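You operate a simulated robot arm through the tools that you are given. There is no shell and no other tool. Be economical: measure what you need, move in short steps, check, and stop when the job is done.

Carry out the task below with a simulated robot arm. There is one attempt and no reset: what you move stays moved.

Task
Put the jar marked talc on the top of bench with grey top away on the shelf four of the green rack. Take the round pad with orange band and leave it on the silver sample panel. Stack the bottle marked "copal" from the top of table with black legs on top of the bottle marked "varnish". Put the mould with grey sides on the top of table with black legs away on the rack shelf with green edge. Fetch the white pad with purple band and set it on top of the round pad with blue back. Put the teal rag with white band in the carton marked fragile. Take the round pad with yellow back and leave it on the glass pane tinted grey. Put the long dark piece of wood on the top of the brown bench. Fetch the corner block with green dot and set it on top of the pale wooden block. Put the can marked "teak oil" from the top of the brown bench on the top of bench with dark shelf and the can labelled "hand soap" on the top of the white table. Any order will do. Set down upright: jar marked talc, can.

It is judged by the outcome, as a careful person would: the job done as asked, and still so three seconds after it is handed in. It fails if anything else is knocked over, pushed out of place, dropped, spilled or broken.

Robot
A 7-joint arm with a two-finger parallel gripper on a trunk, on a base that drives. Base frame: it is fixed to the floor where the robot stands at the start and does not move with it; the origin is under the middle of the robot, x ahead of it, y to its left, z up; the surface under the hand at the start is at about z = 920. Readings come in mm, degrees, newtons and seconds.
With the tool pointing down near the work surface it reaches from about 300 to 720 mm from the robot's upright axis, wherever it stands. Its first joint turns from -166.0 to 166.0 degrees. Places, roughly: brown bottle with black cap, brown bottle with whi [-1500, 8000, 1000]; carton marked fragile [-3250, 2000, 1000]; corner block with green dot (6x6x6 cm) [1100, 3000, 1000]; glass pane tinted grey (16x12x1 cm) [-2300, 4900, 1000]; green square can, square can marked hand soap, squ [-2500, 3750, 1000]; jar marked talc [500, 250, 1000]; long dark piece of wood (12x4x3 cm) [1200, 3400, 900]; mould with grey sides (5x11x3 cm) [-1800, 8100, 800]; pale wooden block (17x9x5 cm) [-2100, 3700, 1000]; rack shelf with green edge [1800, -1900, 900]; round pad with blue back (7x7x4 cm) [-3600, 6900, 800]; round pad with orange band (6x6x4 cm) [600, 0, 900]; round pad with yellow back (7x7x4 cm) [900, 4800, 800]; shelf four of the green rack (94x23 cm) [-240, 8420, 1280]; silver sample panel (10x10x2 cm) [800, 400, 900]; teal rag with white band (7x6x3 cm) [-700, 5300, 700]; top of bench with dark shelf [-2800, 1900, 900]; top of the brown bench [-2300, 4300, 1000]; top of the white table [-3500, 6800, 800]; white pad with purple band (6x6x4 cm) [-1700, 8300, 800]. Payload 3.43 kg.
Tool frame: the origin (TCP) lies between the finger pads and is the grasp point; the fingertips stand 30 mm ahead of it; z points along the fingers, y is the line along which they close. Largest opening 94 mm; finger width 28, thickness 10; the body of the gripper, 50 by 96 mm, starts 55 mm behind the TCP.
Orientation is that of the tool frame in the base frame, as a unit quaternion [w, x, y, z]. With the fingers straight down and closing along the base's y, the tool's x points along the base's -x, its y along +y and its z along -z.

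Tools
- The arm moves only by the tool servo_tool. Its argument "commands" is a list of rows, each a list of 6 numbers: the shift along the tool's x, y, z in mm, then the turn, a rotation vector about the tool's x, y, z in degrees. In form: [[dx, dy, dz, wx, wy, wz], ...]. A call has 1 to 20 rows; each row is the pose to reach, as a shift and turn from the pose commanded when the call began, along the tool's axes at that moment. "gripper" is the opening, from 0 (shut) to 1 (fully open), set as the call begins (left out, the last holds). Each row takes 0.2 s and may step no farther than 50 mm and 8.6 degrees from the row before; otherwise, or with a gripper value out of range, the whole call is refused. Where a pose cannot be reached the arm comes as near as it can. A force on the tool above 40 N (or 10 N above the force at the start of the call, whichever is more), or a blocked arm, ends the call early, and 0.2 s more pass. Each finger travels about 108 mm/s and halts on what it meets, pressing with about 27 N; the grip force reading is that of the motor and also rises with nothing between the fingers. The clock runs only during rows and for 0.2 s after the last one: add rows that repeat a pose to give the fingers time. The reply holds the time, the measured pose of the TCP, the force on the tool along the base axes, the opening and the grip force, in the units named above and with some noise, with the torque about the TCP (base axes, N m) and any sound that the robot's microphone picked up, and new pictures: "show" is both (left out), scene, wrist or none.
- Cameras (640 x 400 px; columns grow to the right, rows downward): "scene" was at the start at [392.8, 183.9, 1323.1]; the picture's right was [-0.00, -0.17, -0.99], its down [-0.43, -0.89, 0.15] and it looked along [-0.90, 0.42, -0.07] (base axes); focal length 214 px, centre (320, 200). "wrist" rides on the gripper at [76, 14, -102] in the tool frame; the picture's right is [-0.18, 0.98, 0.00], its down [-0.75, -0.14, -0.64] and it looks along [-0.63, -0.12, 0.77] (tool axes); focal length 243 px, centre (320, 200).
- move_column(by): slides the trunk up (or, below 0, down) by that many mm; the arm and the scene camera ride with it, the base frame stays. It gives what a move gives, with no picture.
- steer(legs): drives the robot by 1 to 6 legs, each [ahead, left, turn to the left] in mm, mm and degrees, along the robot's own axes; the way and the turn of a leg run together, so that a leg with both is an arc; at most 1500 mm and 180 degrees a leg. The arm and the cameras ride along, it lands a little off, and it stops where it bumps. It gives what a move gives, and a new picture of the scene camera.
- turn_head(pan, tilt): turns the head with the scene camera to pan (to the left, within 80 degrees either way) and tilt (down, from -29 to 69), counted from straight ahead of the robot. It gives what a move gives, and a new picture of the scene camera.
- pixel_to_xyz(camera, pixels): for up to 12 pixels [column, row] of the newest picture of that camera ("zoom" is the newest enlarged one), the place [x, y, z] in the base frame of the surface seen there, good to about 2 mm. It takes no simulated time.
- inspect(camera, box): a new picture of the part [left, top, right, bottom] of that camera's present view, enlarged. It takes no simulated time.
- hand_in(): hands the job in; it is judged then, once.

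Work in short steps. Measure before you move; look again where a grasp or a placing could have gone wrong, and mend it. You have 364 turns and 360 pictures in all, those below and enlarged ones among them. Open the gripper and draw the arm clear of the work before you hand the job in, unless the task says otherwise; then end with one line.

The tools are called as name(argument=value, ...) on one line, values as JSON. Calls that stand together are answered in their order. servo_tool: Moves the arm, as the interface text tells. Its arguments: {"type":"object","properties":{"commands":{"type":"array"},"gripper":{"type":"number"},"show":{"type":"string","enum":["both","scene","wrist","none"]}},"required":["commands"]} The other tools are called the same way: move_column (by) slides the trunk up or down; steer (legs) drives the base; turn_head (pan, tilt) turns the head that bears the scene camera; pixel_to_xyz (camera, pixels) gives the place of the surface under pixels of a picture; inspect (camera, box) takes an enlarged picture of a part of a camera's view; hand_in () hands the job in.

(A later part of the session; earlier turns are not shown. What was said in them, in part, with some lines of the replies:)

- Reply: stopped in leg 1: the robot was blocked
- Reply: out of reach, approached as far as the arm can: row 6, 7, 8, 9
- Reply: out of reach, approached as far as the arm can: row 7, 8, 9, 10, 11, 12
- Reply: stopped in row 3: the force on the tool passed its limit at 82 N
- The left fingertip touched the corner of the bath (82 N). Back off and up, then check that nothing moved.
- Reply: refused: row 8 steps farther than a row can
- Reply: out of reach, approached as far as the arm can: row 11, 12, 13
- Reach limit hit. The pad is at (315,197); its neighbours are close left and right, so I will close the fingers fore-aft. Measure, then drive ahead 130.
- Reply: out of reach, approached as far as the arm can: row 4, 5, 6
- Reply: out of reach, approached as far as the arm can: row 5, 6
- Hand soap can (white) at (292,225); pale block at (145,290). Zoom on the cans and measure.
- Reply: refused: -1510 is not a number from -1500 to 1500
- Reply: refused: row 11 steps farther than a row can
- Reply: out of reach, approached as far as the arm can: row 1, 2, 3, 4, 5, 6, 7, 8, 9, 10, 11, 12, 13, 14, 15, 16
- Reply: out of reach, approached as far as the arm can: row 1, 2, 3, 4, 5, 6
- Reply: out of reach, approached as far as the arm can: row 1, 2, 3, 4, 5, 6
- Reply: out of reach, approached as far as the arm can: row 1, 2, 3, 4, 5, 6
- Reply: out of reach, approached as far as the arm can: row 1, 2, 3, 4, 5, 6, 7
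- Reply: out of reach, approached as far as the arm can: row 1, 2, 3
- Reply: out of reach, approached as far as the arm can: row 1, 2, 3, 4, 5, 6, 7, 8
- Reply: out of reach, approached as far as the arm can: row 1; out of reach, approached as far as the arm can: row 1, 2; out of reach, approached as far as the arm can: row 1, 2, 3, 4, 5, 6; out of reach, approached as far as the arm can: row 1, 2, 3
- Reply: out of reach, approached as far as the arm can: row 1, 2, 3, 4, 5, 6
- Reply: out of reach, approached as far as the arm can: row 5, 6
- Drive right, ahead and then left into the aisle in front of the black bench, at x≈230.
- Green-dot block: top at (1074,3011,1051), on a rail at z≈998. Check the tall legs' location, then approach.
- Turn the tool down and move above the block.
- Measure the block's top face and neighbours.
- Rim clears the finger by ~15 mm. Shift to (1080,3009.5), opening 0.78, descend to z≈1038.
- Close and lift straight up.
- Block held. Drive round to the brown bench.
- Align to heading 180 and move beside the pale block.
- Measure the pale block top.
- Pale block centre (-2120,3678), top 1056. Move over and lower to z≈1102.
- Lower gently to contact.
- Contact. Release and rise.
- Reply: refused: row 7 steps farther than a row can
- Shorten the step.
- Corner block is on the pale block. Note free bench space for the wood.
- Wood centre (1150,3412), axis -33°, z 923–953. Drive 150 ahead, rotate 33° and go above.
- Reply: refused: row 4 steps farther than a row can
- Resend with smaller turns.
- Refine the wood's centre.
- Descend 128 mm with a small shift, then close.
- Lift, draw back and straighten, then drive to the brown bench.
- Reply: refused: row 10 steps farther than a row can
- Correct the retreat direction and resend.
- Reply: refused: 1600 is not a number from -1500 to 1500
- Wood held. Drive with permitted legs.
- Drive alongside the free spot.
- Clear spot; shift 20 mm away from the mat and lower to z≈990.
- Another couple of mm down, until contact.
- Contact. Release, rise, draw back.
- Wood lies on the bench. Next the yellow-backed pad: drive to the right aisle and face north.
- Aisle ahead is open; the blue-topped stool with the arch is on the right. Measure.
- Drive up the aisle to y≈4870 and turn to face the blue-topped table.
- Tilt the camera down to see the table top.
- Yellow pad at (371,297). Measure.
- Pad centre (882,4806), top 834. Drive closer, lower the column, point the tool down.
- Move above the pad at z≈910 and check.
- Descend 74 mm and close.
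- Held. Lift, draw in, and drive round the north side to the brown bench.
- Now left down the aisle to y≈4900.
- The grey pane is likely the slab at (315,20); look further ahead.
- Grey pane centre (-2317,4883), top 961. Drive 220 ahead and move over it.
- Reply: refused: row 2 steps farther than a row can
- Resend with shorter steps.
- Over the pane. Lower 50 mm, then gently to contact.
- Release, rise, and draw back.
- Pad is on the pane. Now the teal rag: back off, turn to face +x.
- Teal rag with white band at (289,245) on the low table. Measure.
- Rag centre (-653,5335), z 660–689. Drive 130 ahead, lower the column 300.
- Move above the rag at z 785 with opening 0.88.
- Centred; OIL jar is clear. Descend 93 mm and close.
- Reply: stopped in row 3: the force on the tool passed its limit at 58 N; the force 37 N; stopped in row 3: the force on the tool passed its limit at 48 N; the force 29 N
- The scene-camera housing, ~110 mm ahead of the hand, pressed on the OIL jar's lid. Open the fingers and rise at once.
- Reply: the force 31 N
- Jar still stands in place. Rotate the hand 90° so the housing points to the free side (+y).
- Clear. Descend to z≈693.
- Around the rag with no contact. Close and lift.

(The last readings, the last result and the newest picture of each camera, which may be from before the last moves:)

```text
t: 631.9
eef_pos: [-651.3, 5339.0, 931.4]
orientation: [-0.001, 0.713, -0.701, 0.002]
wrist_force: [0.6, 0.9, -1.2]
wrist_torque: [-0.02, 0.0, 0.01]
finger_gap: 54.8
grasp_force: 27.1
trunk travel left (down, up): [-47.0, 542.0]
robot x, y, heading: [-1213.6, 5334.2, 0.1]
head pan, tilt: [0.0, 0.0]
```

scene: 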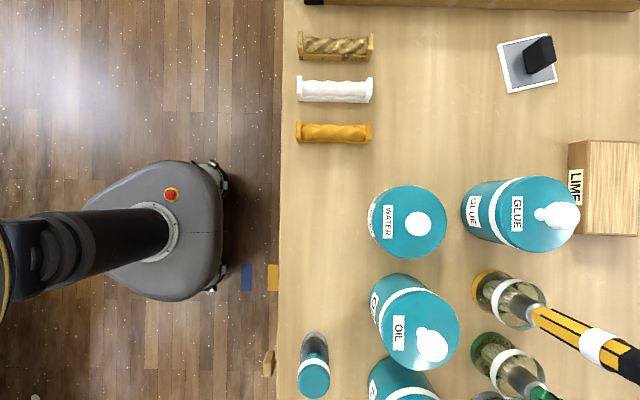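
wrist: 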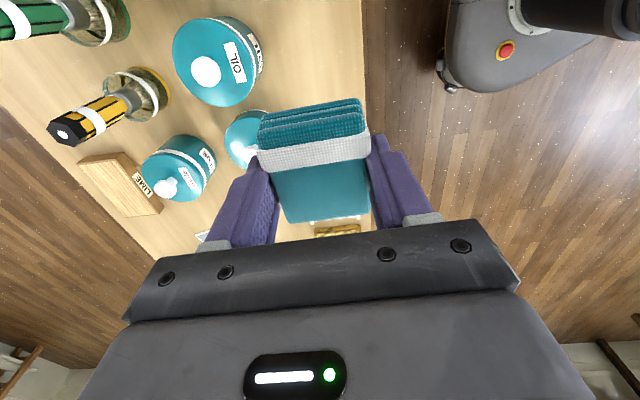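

Rag held. Raise, pull in, and drive to the FRAGILE carton.

move_column(by=300)

servo_tool(commands=[[0, 35, 0, 0, 0, 0], [0, 70, 0, 0, 0, 0], [0, 105, 0, 0, 0, 0], [0, 120, 0, 0, 0, 0]], show="none")

steer(legs=[[-140, 0, 0], [0, -1400, 0], [0, -1130, 0], [0, 0, -90], [0, -1400, 0], [0, -350, 0]])

```text
t: 634.9
eef_pos: [-650.0, 5338.8, 1230.6]
orientation: [-0.001, 0.713, -0.701, 0.003]
wrist_force: [0.1, -0.4, -0.4]
wrist_torque: [-0.01, 0.02, 0.0]
finger_gap: 54.8
grasp_force: 26.8
trunk travel left (down, up): [-348.0, 242.0]
robot x, y, heading: [-1211.5, 5330.2, 0.1]
head pan, tilt: [0.0, 0.0]
```

```text
t: 635.9
eef_pos: [-771.1, 5336.8, 1231.2]
orientation: [-0.001, 0.713, -0.701, 0.003]
wrist_force: [1.7, -0.5, -0.6]
wrist_torque: [0.01, 0.01, 0.0]
finger_gap: 55.1
grasp_force: 27.3
trunk travel left (down, up): [-348.0, 242.0]
robot x, y, heading: [-1211.0, 5332.4, -0.5]
head pan, tilt: [0.0, 0.0]
```

```text
t: 661.4
eef_pos: [-3152.3, 2468.5, 1229.6]
orientation: [0.0, 0.014, 1.0, -0.003]
wrist_force: [-1.1, 0.4, -0.7]
wrist_torque: [-0.03, -0.03, -0.05]
finger_gap: 54.8
grasp_force: 26.6
trunk travel left (down, up): [-348.0, 242.0]
robot x, y, heading: [-3138.5, 2906.2, -92.3]
head pan, tilt: [0.0, 0.0]
```

scene: 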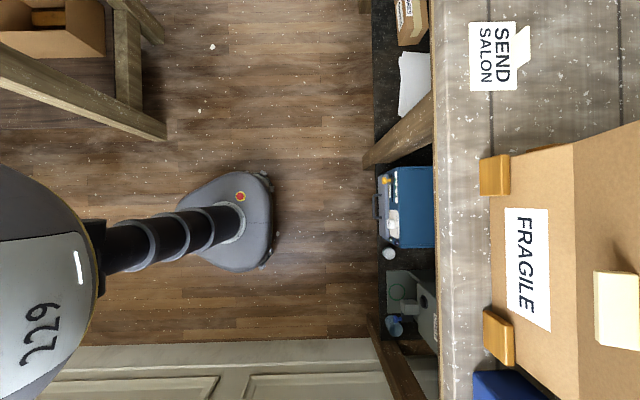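

Drive 260 ahead (heading corrected) then move over the carton mouth.

steer(legs=[[0, 0, 2.3], [260, 0, 0]])

turn_head(pan=0, tilt=15)

```text
t: 663.7
eef_pos: [-3135.4, 2208.2, 1228.5]
orientation: [-0.001, -0.006, 1.0, -0.003]
wrist_force: [-0.5, -0.8, -0.5]
wrist_torque: [0.03, 0.01, -0.01]
finger_gap: 55.0
grasp_force: 26.7
trunk travel left (down, up): [-348.0, 242.0]
robot x, y, heading: [-3136.4, 2648.9, -90.3]
head pan, tilt: [0.0, 0.0]
```

scene: 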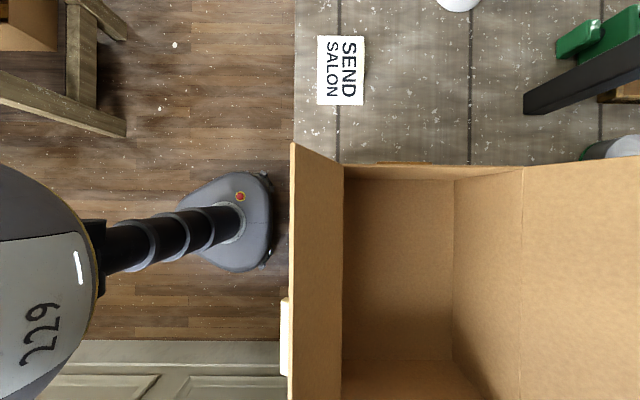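

```text
t: 664.5
eef_pos: [-3135.4, 2208.6, 1230.8]
orientation: [-0.001, -0.005, 1.0, -0.003]
wrist_force: [0.0, -0.3, -0.2]
wrist_torque: [-0.03, -0.04, 0.02]
finger_gap: 55.0
grasp_force: 27.1
trunk travel left (down, up): [-348.0, 242.0]
robot x, y, heading: [-3137.5, 2651.4, -90.5]
head pan, tilt: [0.0, 15.0]
```

scene: 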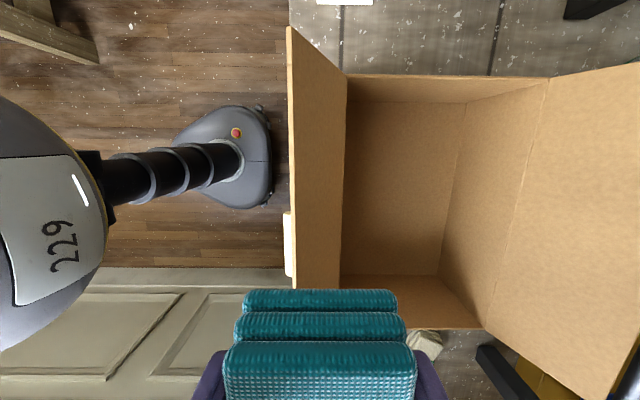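

Measure the carton rim and floor here.

pixel_to_xyz(camera="scene", pixels=[[348, 77], [545, 80], [395, 180], [440, 272], [345, 280], [484, 322], [293, 60], [292, 260], [430, 150], [600, 200]])

```text
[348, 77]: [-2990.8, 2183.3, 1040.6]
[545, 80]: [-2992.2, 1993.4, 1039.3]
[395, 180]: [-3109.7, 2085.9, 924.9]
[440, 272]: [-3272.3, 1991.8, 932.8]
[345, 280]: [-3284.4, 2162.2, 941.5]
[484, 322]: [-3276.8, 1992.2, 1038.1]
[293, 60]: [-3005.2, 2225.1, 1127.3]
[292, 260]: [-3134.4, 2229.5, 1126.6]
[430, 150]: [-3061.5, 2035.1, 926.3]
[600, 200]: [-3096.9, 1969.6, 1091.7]
```

Move over (-3165,2087), then descend into the carton to z≈965.

servo_tool(commands=[[10, -41, 0, 0, 0, 0], [20, -82, 0, 0, 0, 0], [30, -121, 0, 0, 0, 0], [30, -121, 40, 0, 0, 0], [30, -121, 85, 0, 0, 0], [30, -121, 130, 0, 0, 0], [30, -121, 175, 0, 0, 0], [30, -121, 175, 0, 0, 0]], show="wrist")

```text
t: 666.2
eef_pos: [-3165.8, 2086.2, 1054.7]
orientation: [0.0, -0.005, 1.0, -0.004]
wrist_force: [-0.3, -0.2, -0.2]
wrist_torque: [0.03, 0.0, 0.03]
finger_gap: 54.7
grasp_force: 27.0
trunk travel left (down, up): [-348.0, 242.0]
robot x, y, heading: [-3138.1, 2650.0, -90.4]
head pan, tilt: [0.0, 15.0]
```

wrist: 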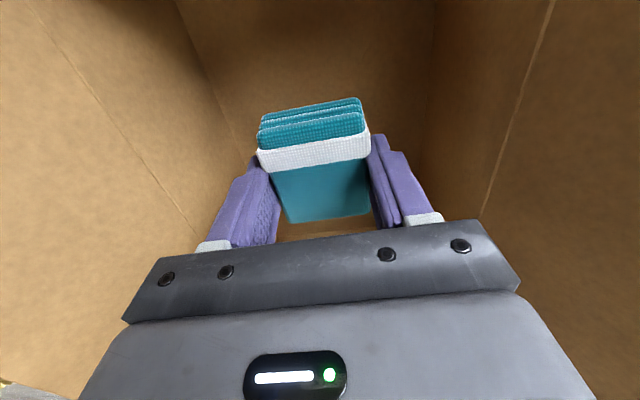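

Inside, no contact. Lower a further 85 mm in two stages.

servo_tool(commands=[[0, 0, 25, 0, 0, 0], [0, 0, 50, 0, 0, 0], [0, 0, 70, 0, 0, 0], [0, 0, 85, 0, 0, 0], [0, 0, 88, 0, 0, 0]], show="wrist")

```text
t: 667.5
eef_pos: [-3164.9, 2085.8, 967.1]
orientation: [-0.001, -0.005, 1.0, -0.004]
wrist_force: [-0.2, -0.4, -0.6]
wrist_torque: [-0.01, 0.02, -0.03]
finger_gap: 54.6
grasp_force: 27.0
trunk travel left (down, up): [-348.0, 242.0]
robot x, y, heading: [-3134.3, 2648.2, -90.3]
head pan, tilt: [0.0, 15.0]
```

wrist: 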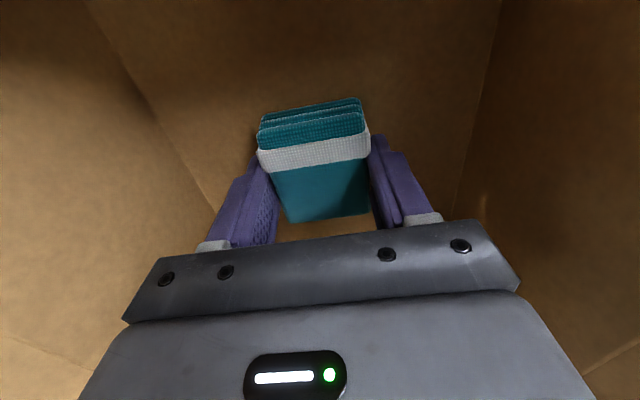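

Lower 7 mm more and release partly, then rise straight.

servo_tool(commands=[[0, 0, 4, 0, 0, 0], [0, 0, 8, 0, 0, 0]], show="none")

servo_tool(commands=[[0, 0, 0, 0, 0, 0], [0, 0, 0, 0, 0, 0], [0, 0, -40, 0, 0, 0], [0, 0, -85, 0, 0, 0], [0, 0, -130, 0, 0, 0], [0, 0, -175, 0, 0, 0], [0, 0, -220, 0, 0, 0], [0, 0, -265, 0, 0, 0], [0, 40, -275, 0, 0, 0], [0, 80, -275, 0, 0, 0], [0, 120, -275, 0, 0, 0]], gripper=0.85, show="both")

```text
t: 668.0
eef_pos: [-3164.2, 2085.6, 959.1]
orientation: [0.0, -0.005, 1.0, -0.003]
wrist_force: [-0.2, 0.0, -0.9]
wrist_torque: [0.01, 0.0, 0.01]
finger_gap: 54.7
grasp_force: 26.2
trunk travel left (down, up): [-348.0, 242.0]
robot x, y, heading: [-3139.4, 2649.4, -90.1]
head pan, tilt: [0.0, 15.0]
```

```text
t: 670.5
eef_pos: [-3164.6, 2210.2, 1237.4]
orientation: [-0.001, -0.005, 1.0, -0.003]
wrist_force: [0.1, 0.3, -0.4]
wrist_torque: [-0.02, -0.02, 0.03]
finger_gap: 79.9
grasp_force: 0.1
trunk travel left (down, up): [-348.0, 242.0]
robot x, y, heading: [-3138.4, 2652.0, -90.3]
head pan, tilt: [0.0, 15.0]
```

scene: 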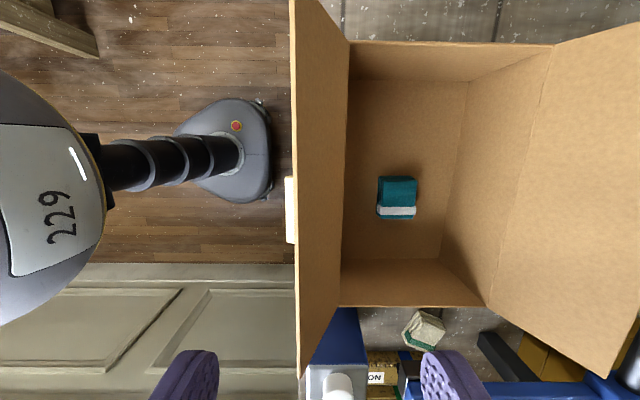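
wrist: 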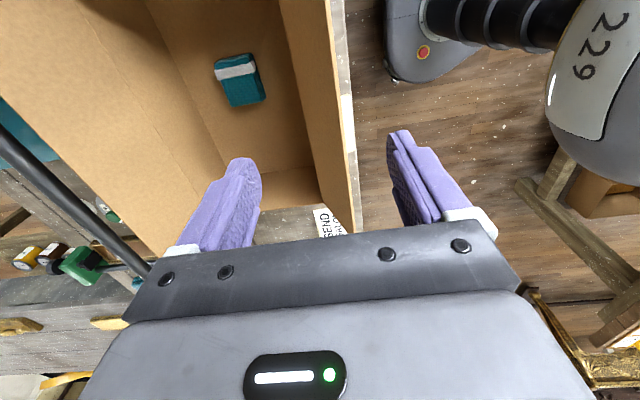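

Rag is in the carton. Last item: the mould. Straighten the hand and drive to the black-legged table.

servo_tool(commands=[[0, 0, 0, 0, 0, 8.5], [0, 0, 0, 0, 0, 17], [0, 0, 0, 0, 0, 25.5], [0, 0, 0, 0, 0, 34], [0, 0, 0, 0, 0, 42.5], [0, 0, 0, 0, 0, 51], [0, 0, 0, 0, 0, 59.5], [0, 0, 0, 0, 0, 68], [0, 0, 0, 0, 0, 76.5], [0, 0, 0, 0, 0, 85], [0, 0, 0, 0, 0, 90]], gripper=1, show="none")

steer(legs=[[-130, 0, 0], [0, 1400, 0], [0, 390, 0], [0, 0, 180], [1500, 0, 0], [1500, 0, 0]])

```text
t: 672.9
eef_pos: [-3164.8, 2206.9, 1234.7]
orientation: [0.001, 0.704, 0.71, -0.003]
wrist_force: [-0.2, -0.5, -0.5]
wrist_torque: [-0.02, -0.01, -0.02]
finger_gap: 94.4
grasp_force: 0.0
trunk travel left (down, up): [-348.0, 242.0]
robot x, y, heading: [-3137.6, 2648.3, -90.4]
head pan, tilt: [0.0, 15.0]
```

```text
t: 703.9
eef_pos: [-1297.3, 6201.2, 1234.6]
orientation: [0.002, -0.706, 0.708, 0.001]
wrist_force: [-0.5, -0.4, 0.0]
wrist_torque: [-0.01, 0.03, 0.03]
finger_gap: 94.1
grasp_force: 0.1
trunk travel left (down, up): [-348.0, 242.0]
robot x, y, heading: [-1330.3, 5763.3, 88.8]
head pan, tilt: [0.0, 15.0]
```

scene: 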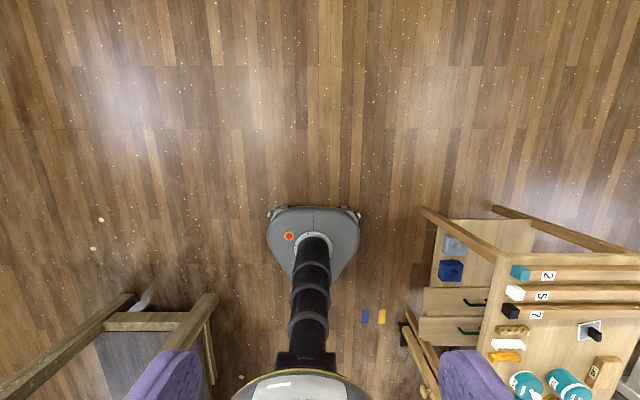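

Continue to (-1800,7500).

steer(legs=[[0, 0, 1.2], [1400, 0, 0], [0, 470, 0], [350, 0, 0]])

move_column(by=-130)

turn_head(pan=0, tilt=-10)

```text
t: 715.5
eef_pos: [-1771.1, 7953.6, 1234.1]
orientation: [-0.003, 0.71, -0.704, -0.001]
wrist_force: [-0.4, -0.2, 0.2]
wrist_torque: [-0.01, -0.01, 0.01]
finger_gap: 94.0
grasp_force: 0.1
trunk travel left (down, up): [-348.0, 242.0]
robot x, y, heading: [-1804.2, 7509.7, 89.5]
head pan, tilt: [0.0, 15.0]
```

scene: 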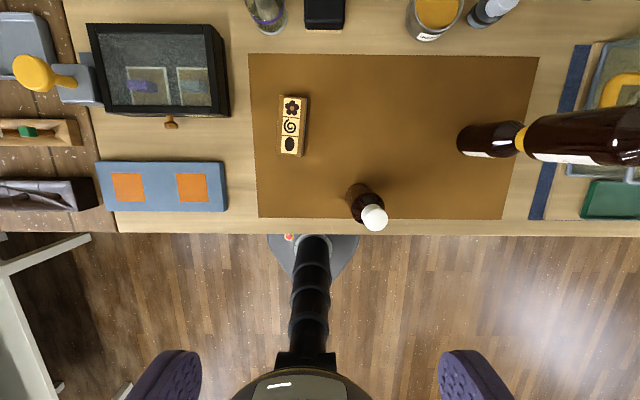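

```text
t: 717.1
eef_pos: [-1772.0, 7952.8, 1105.1]
orientation: [-0.004, 0.71, -0.704, -0.002]
wrist_force: [0.8, -0.3, -0.3]
wrist_torque: [0.01, 0.04, 0.02]
finger_gap: 94.2
grasp_force: 0.1
trunk travel left (down, up): [-217.0, 372.0]
robot x, y, heading: [-1801.7, 7510.4, 89.4]
head pan, tilt: [0.0, 15.0]
```

```text
t: 718.0
eef_pos: [-1771.5, 7952.0, 1104.8]
orientation: [-0.004, 0.71, -0.704, -0.002]
wrist_force: [0.4, -0.1, -0.4]
wrist_torque: [-0.02, 0.0, 0.03]
finger_gap: 94.0
grasp_force: 0.1
trunk travel left (down, up): [-217.0, 372.0]
robot x, y, heading: [-1805.2, 7511.9, 89.2]
head pan, tilt: [0.0, -10.0]
```

scene: 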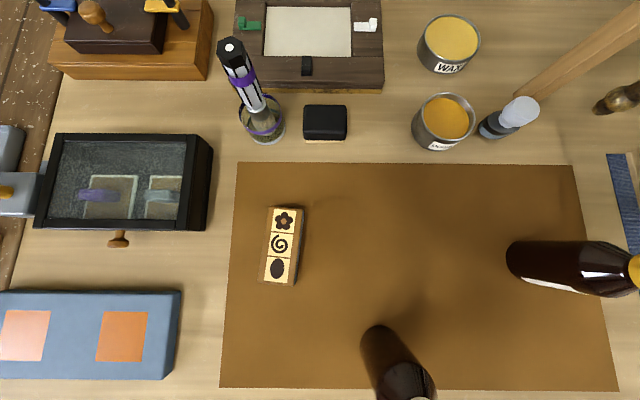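

Measure the mould; I will grip it with the hand pitched 45° since it goes into a rack shelf.

pixel_to_xyz(camera="scene", pixels=[[268, 208], [302, 208], [259, 278], [294, 282], [281, 245], [281, 220], [277, 275], [300, 300]])

inspect(camera="scene", box=[230, 180, 350, 310])

```text
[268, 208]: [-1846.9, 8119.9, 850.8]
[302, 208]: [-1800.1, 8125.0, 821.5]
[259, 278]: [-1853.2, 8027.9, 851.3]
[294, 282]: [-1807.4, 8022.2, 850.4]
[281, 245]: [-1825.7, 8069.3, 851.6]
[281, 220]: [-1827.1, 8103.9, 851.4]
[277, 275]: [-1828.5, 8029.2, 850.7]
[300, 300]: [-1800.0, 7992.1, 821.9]
```

```text
3.08 times, centred on (290, 245) of scene
```

zoom: 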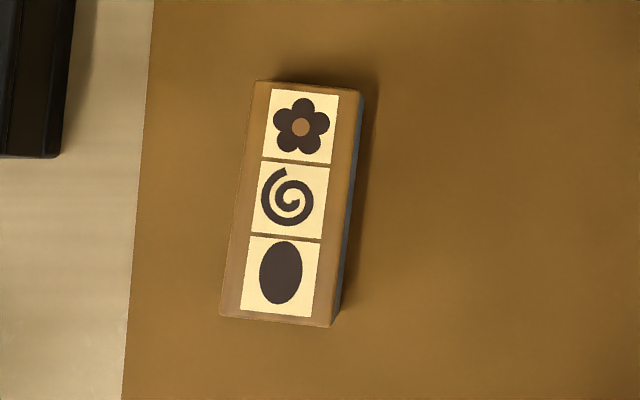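

Mould centre (-1827,8072), axis 86°. Align yaw, then pitch 45° and go to a pre-grasp pose.

servo_tool(commands=[[0, 0, 0, 0, 0, 4.2]], gripper=0.85, show="none")

servo_tool(commands=[[-7, 10, 25, 0, -7.5, 0], [-15, 21, 55, 0, -15, 0], [-22, 31, 85, 0, -22.5, 0], [-29, 42, 115, 0, -30, 0], [-37, 52, 150, 0, -37.5, 0], [-44, 62.5, 185, 0, -45, 0], [-44, 62.5, 185, 0, -45, 0]], show="wrist")

```text
t: 718.4
eef_pos: [-1769.1, 7951.8, 1104.4]
orientation: [0.003, -0.683, 0.73, 0.002]
wrist_force: [-0.7, 0.2, 0.1]
wrist_torque: [0.01, 0.0, -0.01]
finger_gap: 80.0
grasp_force: 0.0
trunk travel left (down, up): [-217.0, 372.0]
robot x, y, heading: [-1799.3, 7511.2, 89.5]
head pan, tilt: [0.0, -10.0]
```

```text
t: 720.0
eef_pos: [-1828.4, 8002.5, 917.3]
orientation: [0.282, -0.631, 0.673, 0.263]
wrist_force: [0.4, -0.3, -0.6]
wrist_torque: [0.04, -0.05, 0.01]
finger_gap: 79.7
grasp_force: 0.0
trunk travel left (down, up): [-217.0, 372.0]
robot x, y, heading: [-1798.2, 7513.6, 89.5]
head pan, tilt: [0.0, -10.0]
```

wrist: 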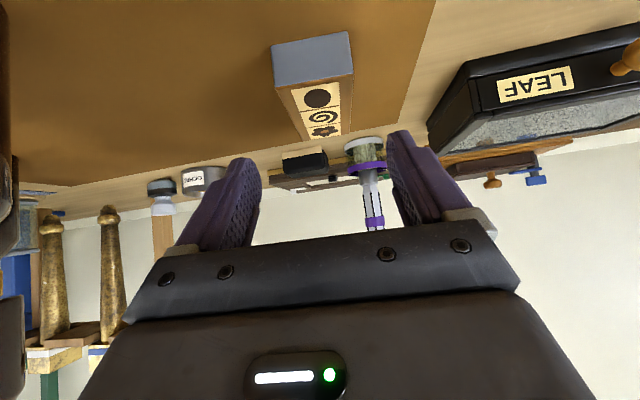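

Centred. Advance 87 mm along the tool axis.

servo_tool(commands=[[0, 0, 30, 0, 0, 0], [0, 0, 60, 0, 0, 0], [0, 0, 80, 0, 0, 0], [0, 0, 87, 0, 0, 0], [0, 0, 87, 0, 0, 0]], show="wrist")

```text
t: 721.2
eef_pos: [-1825.7, 8062.1, 859.5]
orientation: [0.282, -0.632, 0.672, 0.264]
wrist_force: [-0.2, 0.0, 0.8]
wrist_torque: [-0.01, 0.01, 0.01]
finger_gap: 80.3
grasp_force: 0.0
trunk travel left (down, up): [-217.0, 372.0]
robot x, y, heading: [-1798.1, 7513.3, 89.6]
head pan, tilt: [0.0, -10.0]
```

wrist: 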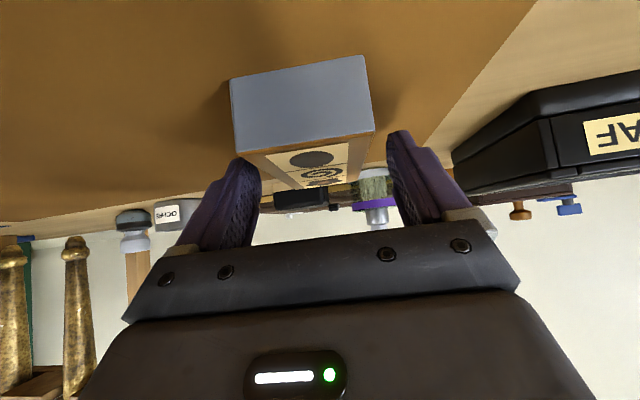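

Lower 4 mm more and close.

servo_tool(commands=[[2.9, 0, 2.8, 0, 0, 0], [2.9, 0, 2.8, 0, 0, 0]], show="none")

servo_tool(commands=[[0, 0, 0, 0, 0, 0], [0, 0, 0, 0, 0, 0], [0, 0, 0, 0, 0, 0], [0, 0, 0, 0, 0, 0]], gripper=0, show="wrist")

```text
t: 721.8
eef_pos: [-1826.2, 8062.9, 854.0]
orientation: [0.282, -0.631, 0.673, 0.263]
wrist_force: [0.1, -0.4, 0.9]
wrist_torque: [-0.01, -0.01, -0.01]
finger_gap: 79.8
grasp_force: 0.0
trunk travel left (down, up): [-217.0, 372.0]
robot x, y, heading: [-1800.0, 7511.0, 89.6]
head pan, tilt: [0.0, -10.0]
```

```text
t: 722.8
eef_pos: [-1824.9, 8063.4, 855.2]
orientation: [0.281, -0.632, 0.673, 0.263]
wrist_force: [-0.4, 0.6, -0.4]
wrist_torque: [0.09, -0.01, 0.03]
finger_gap: 53.7
grasp_force: 27.1
trunk travel left (down, up): [-217.0, 372.0]
robot x, y, heading: [-1804.3, 7512.2, 89.6]
head pan, tilt: [0.0, -10.0]
```

wrist: 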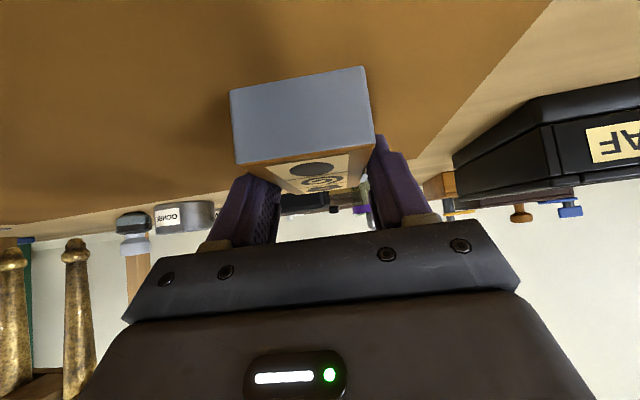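

Lift straight 200 mm then draw back.

servo_tool(commands=[[-20, 0, -20, 0, 0, 0], [-50, 0, -50, 0, 0, 0], [-82, 0, -80, 0, 0, 0], [-112, 0, -110, 0, 0, 0], [-142, 0, -140, 0, 0, 0], [-142, 0, -140, 0, 0, 0]], show="wrist")

move_column(by=130)

```text
t: 724.2
eef_pos: [-1825.5, 8063.7, 1053.5]
orientation: [0.282, -0.631, 0.673, 0.263]
wrist_force: [0.8, -0.4, -1.1]
wrist_torque: [-0.08, 0.01, -0.02]
finger_gap: 53.6
grasp_force: 27.0
trunk travel left (down, up): [-217.0, 372.0]
robot x, y, heading: [-1798.0, 7510.6, 89.4]
head pan, tilt: [0.0, -10.0]
```

wrist: 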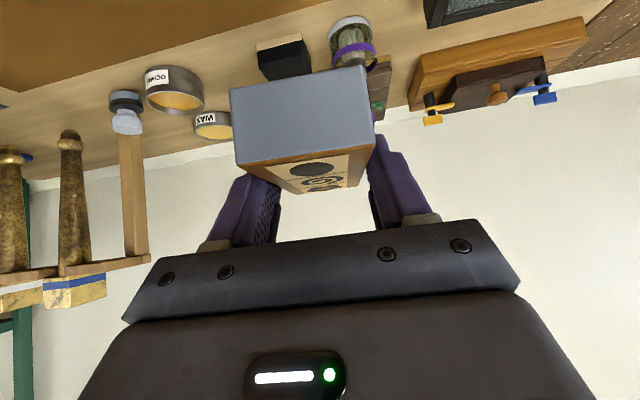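

```text
t: 725.8
eef_pos: [-1826.0, 8063.4, 1183.1]
orientation: [0.282, -0.631, 0.674, 0.262]
wrist_force: [-0.6, 0.4, -1.6]
wrist_torque: [0.01, 0.03, 0.0]
finger_gap: 53.5
grasp_force: 27.1
trunk travel left (down, up): [-348.0, 242.0]
robot x, y, heading: [-1796.7, 7506.9, 89.5]
head pan, tilt: [0.0, -10.0]
```

Mould held level. Drive back down the aisle facing −y.

steer(legs=[[-600, 0, 0.5], [0, -460, 0], [0, 0, 180], [1500, 0, 0], [1500, 0, 0], [1100, 0, 0]])

turn_head(pan=0, tilt=-25)

```text
t: 758.1
eef_pos: [-1082.3, 2285.9, 1182.6]
orientation: [0.274, 0.647, 0.657, -0.271]
wrist_force: [-0.6, -0.2, -1.8]
wrist_torque: [0.04, 0.01, -0.01]
finger_gap: 53.8
grasp_force: 26.9
trunk travel left (down, up): [-348.0, 242.0]
robot x, y, heading: [-1151.6, 2833.9, -86.0]
head pan, tilt: [0.0, -10.0]
```

scene: 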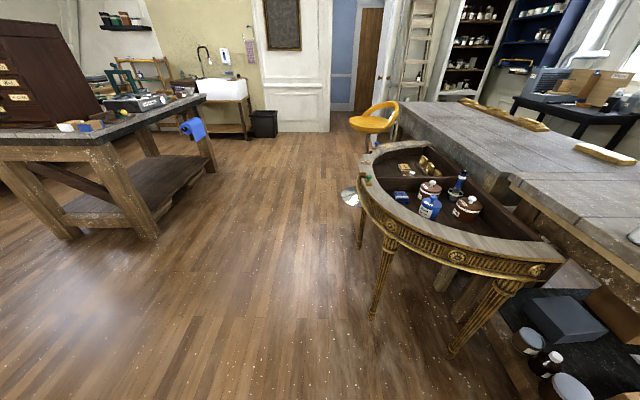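

```text
t: 758.9
eef_pos: [-1082.9, 2285.0, 1183.3]
orientation: [0.274, 0.647, 0.657, -0.272]
wrist_force: [-0.8, 0.4, -1.3]
wrist_torque: [0.03, 0.0, -0.02]
finger_gap: 53.7
grasp_force: 27.4
trunk travel left (down, up): [-348.0, 242.0]
robot x, y, heading: [-1148.8, 2839.0, -85.9]
head pan, tilt: [0.0, -25.0]
```

scene: 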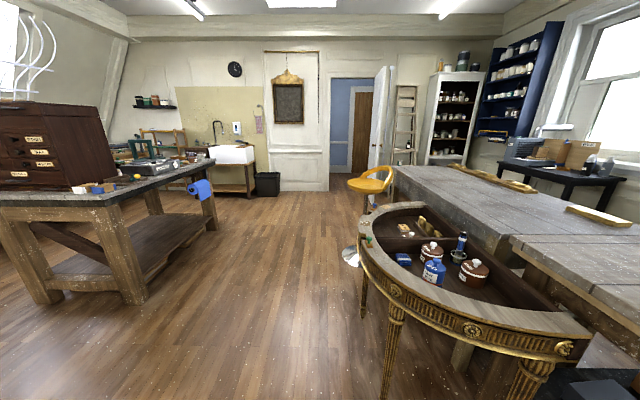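

The rack should be behind the press at about (165,140). Zoom.

inspect(camera="scene", box=[110, 85, 290, 205])

pixel_to_xyz(camera="scene", pixels=[[245, 190], [265, 195], [225, 150], [180, 135], [150, 135], [330, 195], [290, 200], [355, 262], [130, 300], [215, 225]])

```text
3.33 times, centred on (200, 145) of scene
```

zoom: 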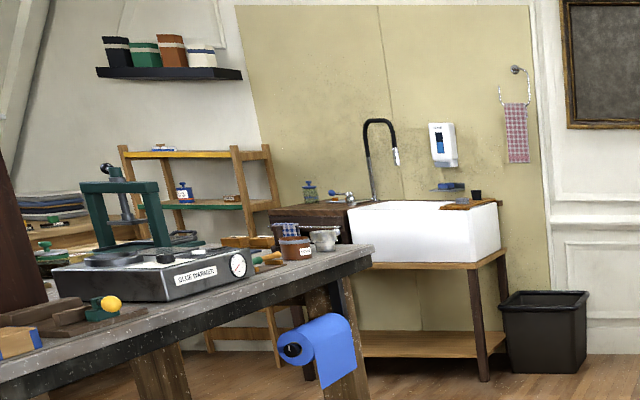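

```text
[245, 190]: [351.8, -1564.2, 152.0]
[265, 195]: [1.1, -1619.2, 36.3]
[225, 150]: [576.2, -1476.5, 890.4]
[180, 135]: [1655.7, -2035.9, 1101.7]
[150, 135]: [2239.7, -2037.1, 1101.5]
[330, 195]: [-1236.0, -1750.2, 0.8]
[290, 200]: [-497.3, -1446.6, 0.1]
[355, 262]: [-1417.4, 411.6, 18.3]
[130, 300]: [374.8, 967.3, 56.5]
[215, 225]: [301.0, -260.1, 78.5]
```

Rack: yellow-edged top shelf, green-edged shelf below, at x 1550–2200, y≈-2000. Drive round the first bench's near end.

steer(legs=[[0, 0, -4], [640, 0, 0], [0, 560, 0], [1500, 0, 0], [1500, 0, 0], [150, 0, 0]])

```text
t: 780.8
eef_pos: [-626.4, -1502.3, 1183.5]
orientation: [0.262, 0.674, 0.63, -0.282]
wrist_force: [-0.1, -0.6, -0.8]
wrist_torque: [0.04, -0.01, 0.01]
finger_gap: 53.7
grasp_force: 26.6
trunk travel left (down, up): [-348.0, 242.0]
robot x, y, heading: [-652.5, -948.1, -90.7]
head pan, tilt: [0.0, -25.0]
```

scene: 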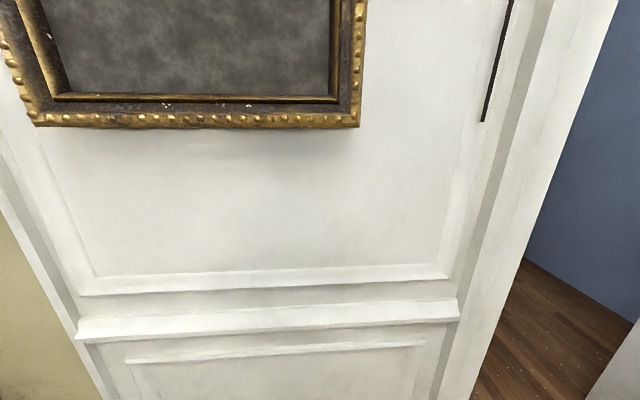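

Turn to face +x and look along the passage.

steer(legs=[[0, 0, 90.7]])

```text
t: 785.0
eef_pos: [-98.4, -917.6, 1182.5]
orientation: [0.386, 0.025, 0.922, -0.012]
wrist_force: [0.0, 0.1, -2.6]
wrist_torque: [-0.01, 0.05, 0.03]
finger_gap: 53.9
grasp_force: 27.0
trunk travel left (down, up): [-348.0, 242.0]
robot x, y, heading: [-650.6, -950.4, 0.2]
head pan, tilt: [0.0, -25.0]
```

scene: 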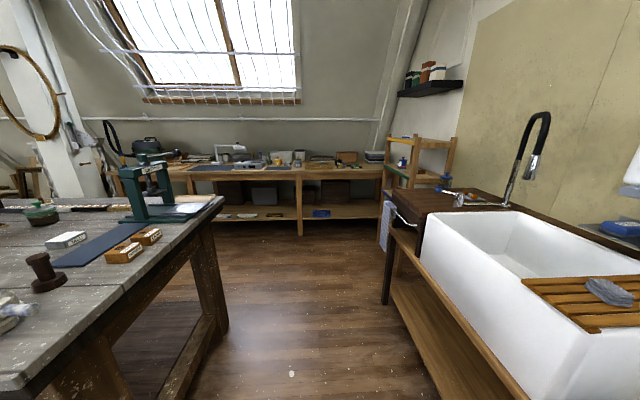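

Zoom on the rack and measure.

inspect(camera="scene", box=[360, 110, 480, 260])

pixel_to_xyz(camera="scene", pixels=[[226, 325], [388, 300], [388, 137], [412, 141], [392, 172], [408, 178], [405, 165], [300, 235], [380, 185], [448, 140], [225, 200], [385, 250]])

```text
2.67 times, centred on (420, 185) of scene
```

zoom: 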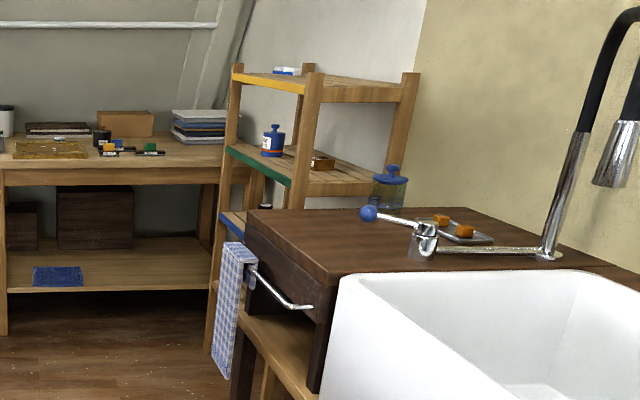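

```text
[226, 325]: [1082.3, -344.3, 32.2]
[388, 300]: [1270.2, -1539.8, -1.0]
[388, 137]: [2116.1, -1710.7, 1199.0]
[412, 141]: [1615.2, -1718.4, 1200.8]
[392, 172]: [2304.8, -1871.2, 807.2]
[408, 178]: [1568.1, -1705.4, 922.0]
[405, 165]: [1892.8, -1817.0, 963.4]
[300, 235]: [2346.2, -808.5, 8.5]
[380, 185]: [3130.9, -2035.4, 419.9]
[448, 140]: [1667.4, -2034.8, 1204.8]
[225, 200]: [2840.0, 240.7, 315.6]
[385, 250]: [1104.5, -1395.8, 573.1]
```

Rack front faces +y at y≈-1710, x 1560–2130; stand at about (1750,-1150). Drive.

steer(legs=[[1400, 50, 0], [850, 0, 0], [0, 150, 0], [0, 0, -90]])

```text
t: 801.0
eef_pos: [1638.2, -1290.7, 1182.6]
orientation: [0.261, 0.676, 0.628, -0.283]
wrist_force: [0.1, 0.4, -0.8]
wrist_torque: [-0.01, 0.03, 0.03]
finger_gap: 53.5
grasp_force: 27.3
trunk travel left (down, up): [-348.0, 242.0]
robot x, y, heading: [1614.0, -738.7, -91.0]
head pan, tilt: [0.0, -25.0]
```

scene: 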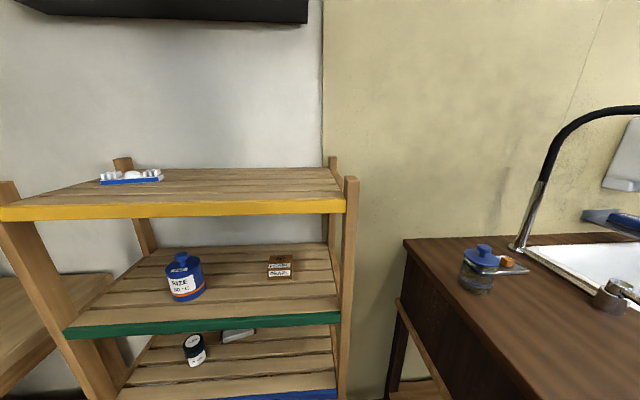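

Measure green shelf surface, front edge, objects, and the yellow shelf above.

pixel_to_xyz(camera="scene", pixels=[[240, 310], [240, 322], [310, 305], [310, 315], [240, 208], [240, 200], [280, 265], [282, 275], [185, 280], [345, 220], [345, 310], [310, 260]])

inspect(camera="scene", box=[50, 150, 370, 360])

```text
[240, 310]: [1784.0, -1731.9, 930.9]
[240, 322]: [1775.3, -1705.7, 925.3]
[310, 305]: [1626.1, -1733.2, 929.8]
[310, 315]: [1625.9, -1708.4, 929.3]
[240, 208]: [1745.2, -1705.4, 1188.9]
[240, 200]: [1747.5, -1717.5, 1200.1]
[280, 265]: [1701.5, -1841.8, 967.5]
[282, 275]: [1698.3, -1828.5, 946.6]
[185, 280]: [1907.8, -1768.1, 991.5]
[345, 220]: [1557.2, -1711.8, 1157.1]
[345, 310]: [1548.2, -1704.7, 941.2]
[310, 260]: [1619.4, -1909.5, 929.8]
```

```text
1.90 times, centred on (210, 255) of scene
```

zoom: 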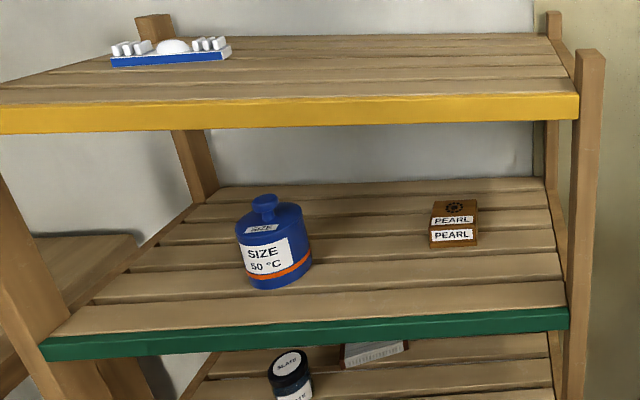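

Green shelf top z 930, front y -1706; yellow shelf underside ~1178. Free gap x 1726–1862. Lower the column first, align, then look.

move_column(by=-196)

steer(legs=[[0, 0, 4.4], [150, 110, 0]])

```text
t: 803.2
eef_pos: [1638.8, -1290.4, 987.4]
orientation: [0.262, 0.675, 0.628, -0.283]
wrist_force: [0.3, 0.1, -1.3]
wrist_torque: [0.05, -0.01, 0.01]
finger_gap: 53.5
grasp_force: 27.0
trunk travel left (down, up): [-151.0, 438.0]
robot x, y, heading: [1616.5, -731.8, -91.0]
head pan, tilt: [0.0, -25.0]
```

```text
t: 805.2
eef_pos: [1799.8, -1430.4, 987.4]
orientation: [0.271, 0.652, 0.653, -0.273]
wrist_force: [-0.6, 0.7, -0.9]
wrist_torque: [0.0, 0.03, 0.02]
finger_gap: 53.7
grasp_force: 26.8
trunk travel left (down, up): [-151.0, 438.0]
robot x, y, heading: [1737.1, -880.5, -86.6]
head pan, tilt: [0.0, -25.0]
```

scene: 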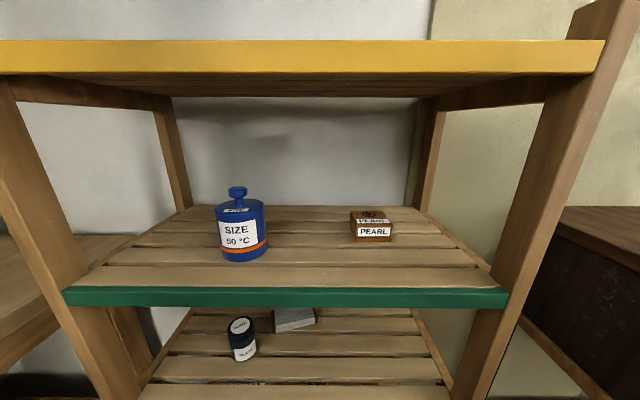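

Check the gap and yellow shelf underside from here.

pixel_to_xyz(camera="scene", pixels=[[320, 73], [320, 80], [266, 235], [352, 235], [320, 280], [320, 262], [310, 90], [265, 250]])

```text
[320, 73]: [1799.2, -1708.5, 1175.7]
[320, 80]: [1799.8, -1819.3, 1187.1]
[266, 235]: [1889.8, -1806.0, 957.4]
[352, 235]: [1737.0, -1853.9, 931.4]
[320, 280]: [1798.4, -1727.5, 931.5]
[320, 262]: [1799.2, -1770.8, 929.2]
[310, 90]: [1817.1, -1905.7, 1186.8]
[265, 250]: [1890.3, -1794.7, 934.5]
```

Gap centre x≈1803. Drive in halfway, checking.

steer(legs=[[180, -9, 0]])

```text
t: 806.7
eef_pos: [1801.5, -1612.7, 987.1]
orientation: [0.272, 0.65, 0.655, -0.272]
wrist_force: [0.8, 0.2, -1.2]
wrist_torque: [0.05, 0.02, 0.0]
finger_gap: 53.5
grasp_force: 27.4
trunk travel left (down, up): [-151.0, 438.0]
robot x, y, heading: [1736.2, -1062.1, -86.6]
head pan, tilt: [0.0, -25.0]
```

scene: 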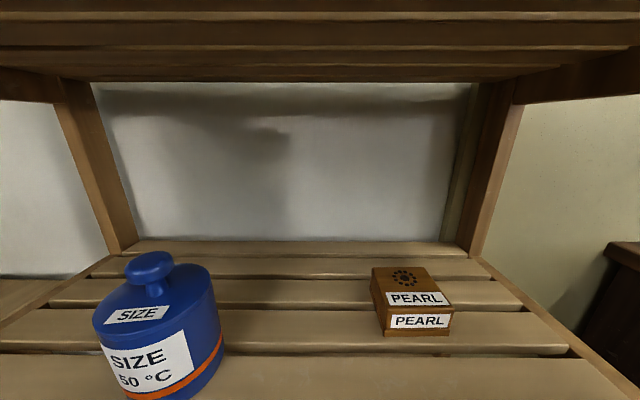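

Camera clears the upper shelf. Drive the remaining 153 mm.

steer(legs=[[153, -9, 0]])

servo_tool(commands=[[0, 0, 0, 0, 0, 0]], show="wrist")

```text
t: 808.1
eef_pos: [1800.9, -1766.6, 986.5]
orientation: [0.271, 0.652, 0.653, -0.273]
wrist_force: [-0.3, -1.0, -0.6]
wrist_torque: [0.01, -0.03, -0.02]
finger_gap: 53.5
grasp_force: 26.8
trunk travel left (down, up): [-151.0, 438.0]
robot x, y, heading: [1734.6, -1217.8, -86.6]
head pan, tilt: [0.0, -25.0]
```

scene: 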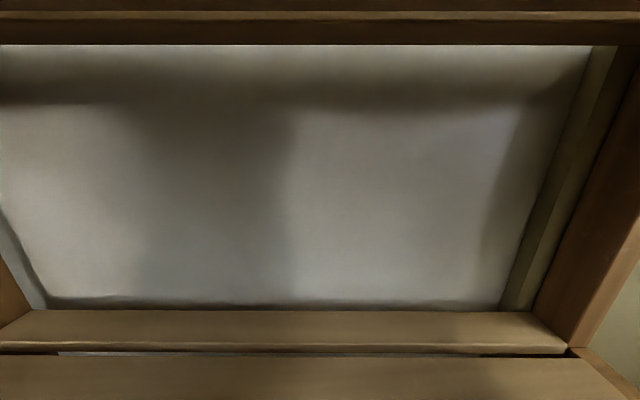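

```text
t: 808.5
eef_pos: [1801.2, -1764.8, 987.4]
orientation: [0.272, 0.651, 0.654, -0.273]
wrist_force: [-0.8, 0.1, -1.2]
wrist_torque: [-0.02, -0.02, -0.01]
finger_gap: 53.6
grasp_force: 26.9
trunk travel left (down, up): [-151.0, 438.0]
robot x, y, heading: [1735.9, -1217.5, -86.5]
head pan, tilt: [0.0, -25.0]
```

wrist: 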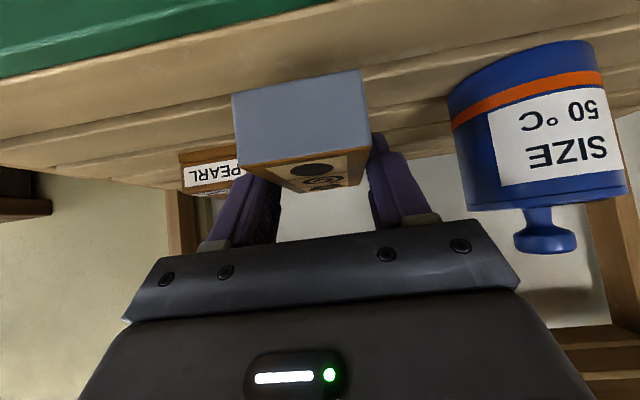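

Between jar and box. Lower with the column.

move_column(by=-19)

move_column(by=-2.5)

```text
t: 809.1
eef_pos: [1799.5, -1764.9, 968.8]
orientation: [0.272, 0.652, 0.653, -0.274]
wrist_force: [0.6, -0.3, -1.6]
wrist_torque: [0.02, -0.01, 0.03]
finger_gap: 53.7
grasp_force: 26.7
trunk travel left (down, up): [-132.0, 458.0]
robot x, y, heading: [1737.1, -1218.0, -86.7]
head pan, tilt: [0.0, -25.0]
```

```text
t: 809.7
eef_pos: [1799.7, -1765.8, 966.2]
orientation: [0.272, 0.652, 0.653, -0.274]
wrist_force: [-0.2, 0.1, 2.1]
wrist_torque: [-0.23, 0.08, 0.02]
finger_gap: 53.9
grasp_force: 26.8
trunk travel left (down, up): [-130.0, 460.0]
robot x, y, heading: [1738.5, -1214.6, -86.9]
head pan, tilt: [0.0, -25.0]
```

Touching. Another 1 mm, then open partly and retreat with the base.

move_column(by=-1)

servo_tool(commands=[[0, 0, 0, 0, 0, 0], [0, 0, 0, 0, 0, 0], [0, 0, 0, 0, 0, 0]], gripper=0.75, show="wrist")

```text
t: 810.2
eef_pos: [1800.3, -1766.2, 965.4]
orientation: [0.273, 0.651, 0.653, -0.273]
wrist_force: [0.0, 0.0, 8.8]
wrist_torque: [-0.65, 0.13, 0.01]
finger_gap: 53.6
grasp_force: 27.0
trunk travel left (down, up): [-129.0, 461.0]
robot x, y, heading: [1737.5, -1215.9, -86.8]
head pan, tilt: [0.0, -25.0]
```

```text
t: 811.0
eef_pos: [1800.0, -1765.9, 963.8]
orientation: [0.271, 0.652, 0.654, -0.272]
wrist_force: [-0.5, -0.2, -0.8]
wrist_torque: [-0.01, -0.04, 0.01]
finger_gap: 70.7
grasp_force: 0.0
trunk travel left (down, up): [-129.0, 461.0]
robot x, y, heading: [1735.9, -1217.9, -86.9]
head pan, tilt: [0.0, -25.0]
```

wrist: 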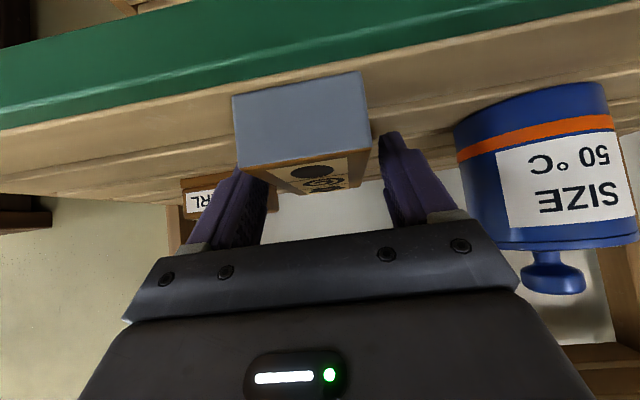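

Back off along the tool axis 50 mm, then reverse the base.

servo_tool(commands=[[0, 0, -15, 0, 0, 0], [0, 0, -35, 0, 0, 0], [0, 0, -50, 0, 0, 0]], show="none")

steer(legs=[[-450, 0, 0]])

turn_head(pan=0, tilt=-15)

```text
t: 811.8
eef_pos: [1797.5, -1729.0, 991.6]
orientation: [0.264, 0.654, 0.657, -0.267]
wrist_force: [-0.6, -4.2, -24.7]
wrist_torque: [0.9, -0.3, 0.25]
finger_gap: 70.6
grasp_force: 0.1
trunk travel left (down, up): [-129.0, 461.0]
robot x, y, heading: [1739.4, -1216.1, -86.4]
head pan, tilt: [0.0, -25.0]
stopped in row 3: the force on the tool passed its limit at 44 N (the readings are from after the stop); the commanded pose is now the measured one
```

```text
t: 812.7
eef_pos: [1799.0, -1712.9, 991.9]
orientation: [0.262, 0.654, 0.658, -0.265]
wrist_force: [0.8, 0.2, -8.7]
wrist_torque: [0.12, -0.25, 0.05]
finger_gap: 70.6
grasp_force: 0.0
trunk travel left (down, up): [-129.0, 461.0]
robot x, y, heading: [1734.7, -1202.4, -86.8]
head pan, tilt: [0.0, -25.0]
stopped in leg 1: the force on the tool passed its limit at 43 N (the readings are from after the stop); the commanded pose is now the measured one
```

scene: 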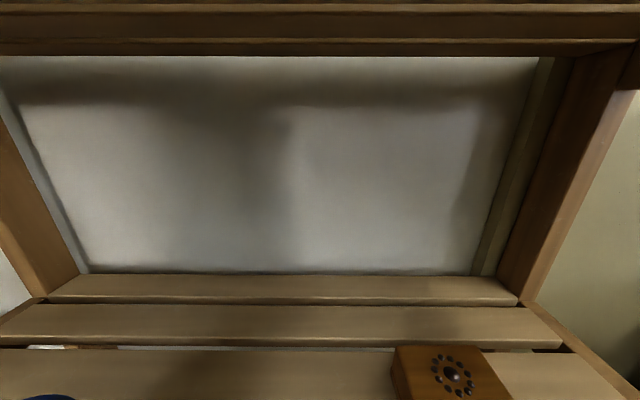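

```text
t: 813.4
eef_pos: [1797.5, -1714.2, 993.0]
orientation: [0.263, 0.655, 0.657, -0.266]
wrist_force: [-0.4, -1.2, 0.3]
wrist_torque: [0.0, -0.01, -0.03]
finger_gap: 70.2
grasp_force: 0.0
trunk travel left (down, up): [-129.0, 461.0]
robot x, y, heading: [1738.0, -1205.5, -86.7]
head pan, tilt: [0.0, -15.0]
```

scene: 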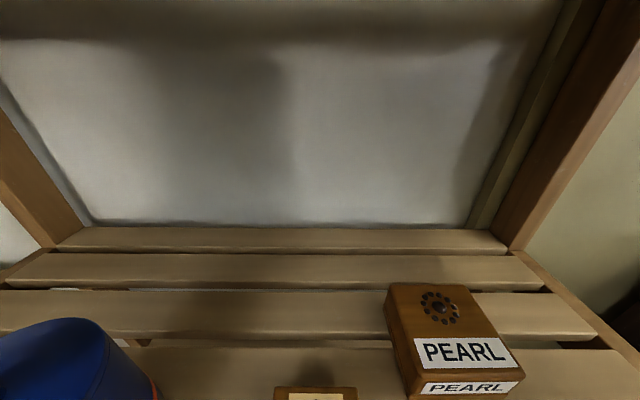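

The arm's top brushed the yellow shelf's edge while rising. Lower 22 mm with the column, then reverse level.

move_column(by=-22)

steer(legs=[[-80, 0, 0]])

```text
t: 814.1
eef_pos: [1797.1, -1713.2, 969.8]
orientation: [0.264, 0.654, 0.657, -0.266]
wrist_force: [-0.6, 0.9, -0.6]
wrist_torque: [-0.01, -0.01, -0.01]
finger_gap: 70.4
grasp_force: 0.1
trunk travel left (down, up): [-107.0, 483.0]
robot x, y, heading: [1737.5, -1201.8, -86.5]
head pan, tilt: [0.0, -15.0]
```

```text
t: 815.1
eef_pos: [1792.6, -1633.5, 971.6]
orientation: [0.263, 0.655, 0.656, -0.267]
wrist_force: [0.7, 0.9, -0.7]
wrist_torque: [-0.01, -0.01, 0.0]
finger_gap: 70.6
grasp_force: 0.1
trunk travel left (down, up): [-107.0, 483.0]
robot x, y, heading: [1734.9, -1122.1, -86.6]
head pan, tilt: [0.0, -15.0]
```

scene: 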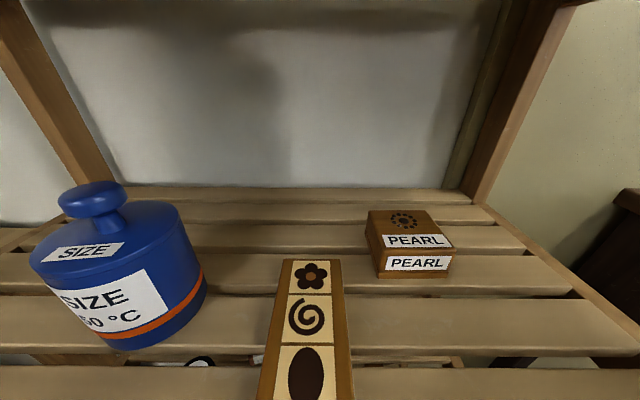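

Mould rests on the green-edged shelf, neighbours untouched. Back off fully and verify.

steer(legs=[[-380, 0, 0]])

pixel_to_xyz(camera="scene", pixels=[[320, 200], [300, 250]])

```text
t: 817.5
eef_pos: [1770.8, -1255.7, 971.4]
orientation: [0.264, 0.654, 0.657, -0.267]
wrist_force: [0.4, -0.2, 0.7]
wrist_torque: [0.0, -0.02, -0.03]
finger_gap: 70.4
grasp_force: 0.1
trunk travel left (down, up): [-107.0, 483.0]
robot x, y, heading: [1713.8, -743.8, -86.7]
head pan, tilt: [0.0, -15.0]
```

scene: 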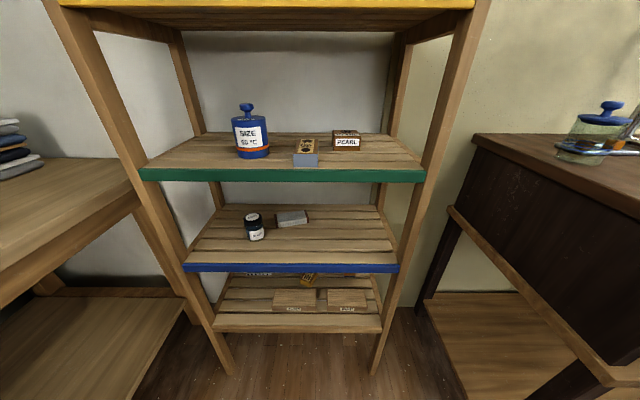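

```text
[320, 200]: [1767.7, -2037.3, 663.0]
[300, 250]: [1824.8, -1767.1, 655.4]
```

Open fully, raise, and glance at the top shelf.

servo_tool(commands=[[0, 0, 0, 0, 0, 0], [0, 0, 0, 0, 0, 0]], gripper=1, show="none")

move_column(by=300)

turn_head(pan=0, tilt=-15)

```text
t: 818.1
eef_pos: [1771.8, -1253.8, 971.4]
orientation: [0.263, 0.655, 0.656, -0.266]
wrist_force: [-0.2, 0.1, -0.2]
wrist_torque: [0.01, 0.02, 0.02]
finger_gap: 94.1
grasp_force: 0.1
trunk travel left (down, up): [-107.0, 483.0]
robot x, y, heading: [1710.7, -743.2, -86.8]
head pan, tilt: [0.0, -15.0]
```

```text
t: 821.1
eef_pos: [1770.8, -1254.6, 1271.0]
orientation: [0.263, 0.655, 0.656, -0.267]
wrist_force: [-0.1, -0.5, -0.3]
wrist_torque: [0.0, 0.0, -0.01]
finger_gap: 94.0
grasp_force: 0.1
trunk travel left (down, up): [-407.0, 183.0]
robot x, y, heading: [1713.6, -743.8, -86.8]
head pan, tilt: [0.0, -15.0]
```

```text
t: 821.7
eef_pos: [1771.6, -1254.4, 1270.7]
orientation: [0.264, 0.654, 0.657, -0.266]
wrist_force: [0.2, 0.5, 0.4]
wrist_torque: [0.01, -0.01, -0.02]
finger_gap: 94.0
grasp_force: 0.1
trunk travel left (down, up): [-407.0, 183.0]
robot x, y, heading: [1708.6, -742.4, -86.8]
head pan, tilt: [0.0, -15.0]
```

scene: 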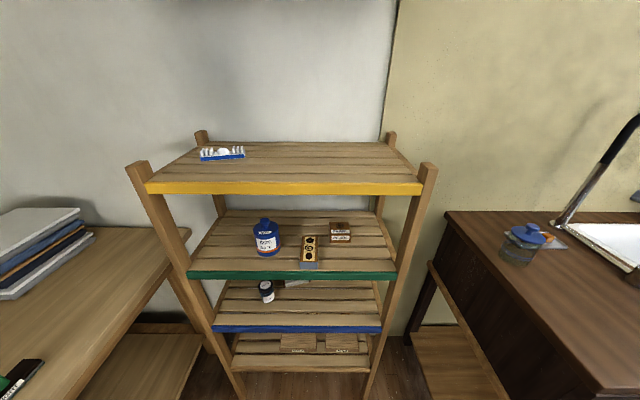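

Everything on the rack is in order, and all eleven items have been placed. I hand the job in.

hand_in()

```text
The job is handed in.
```

All eleven items were placed as asked and the job is handed in. Along the way the robot bumped the bath, the OIL jar's lid and the yellow rack shelf, and I saw nothing knocked over or out of place.
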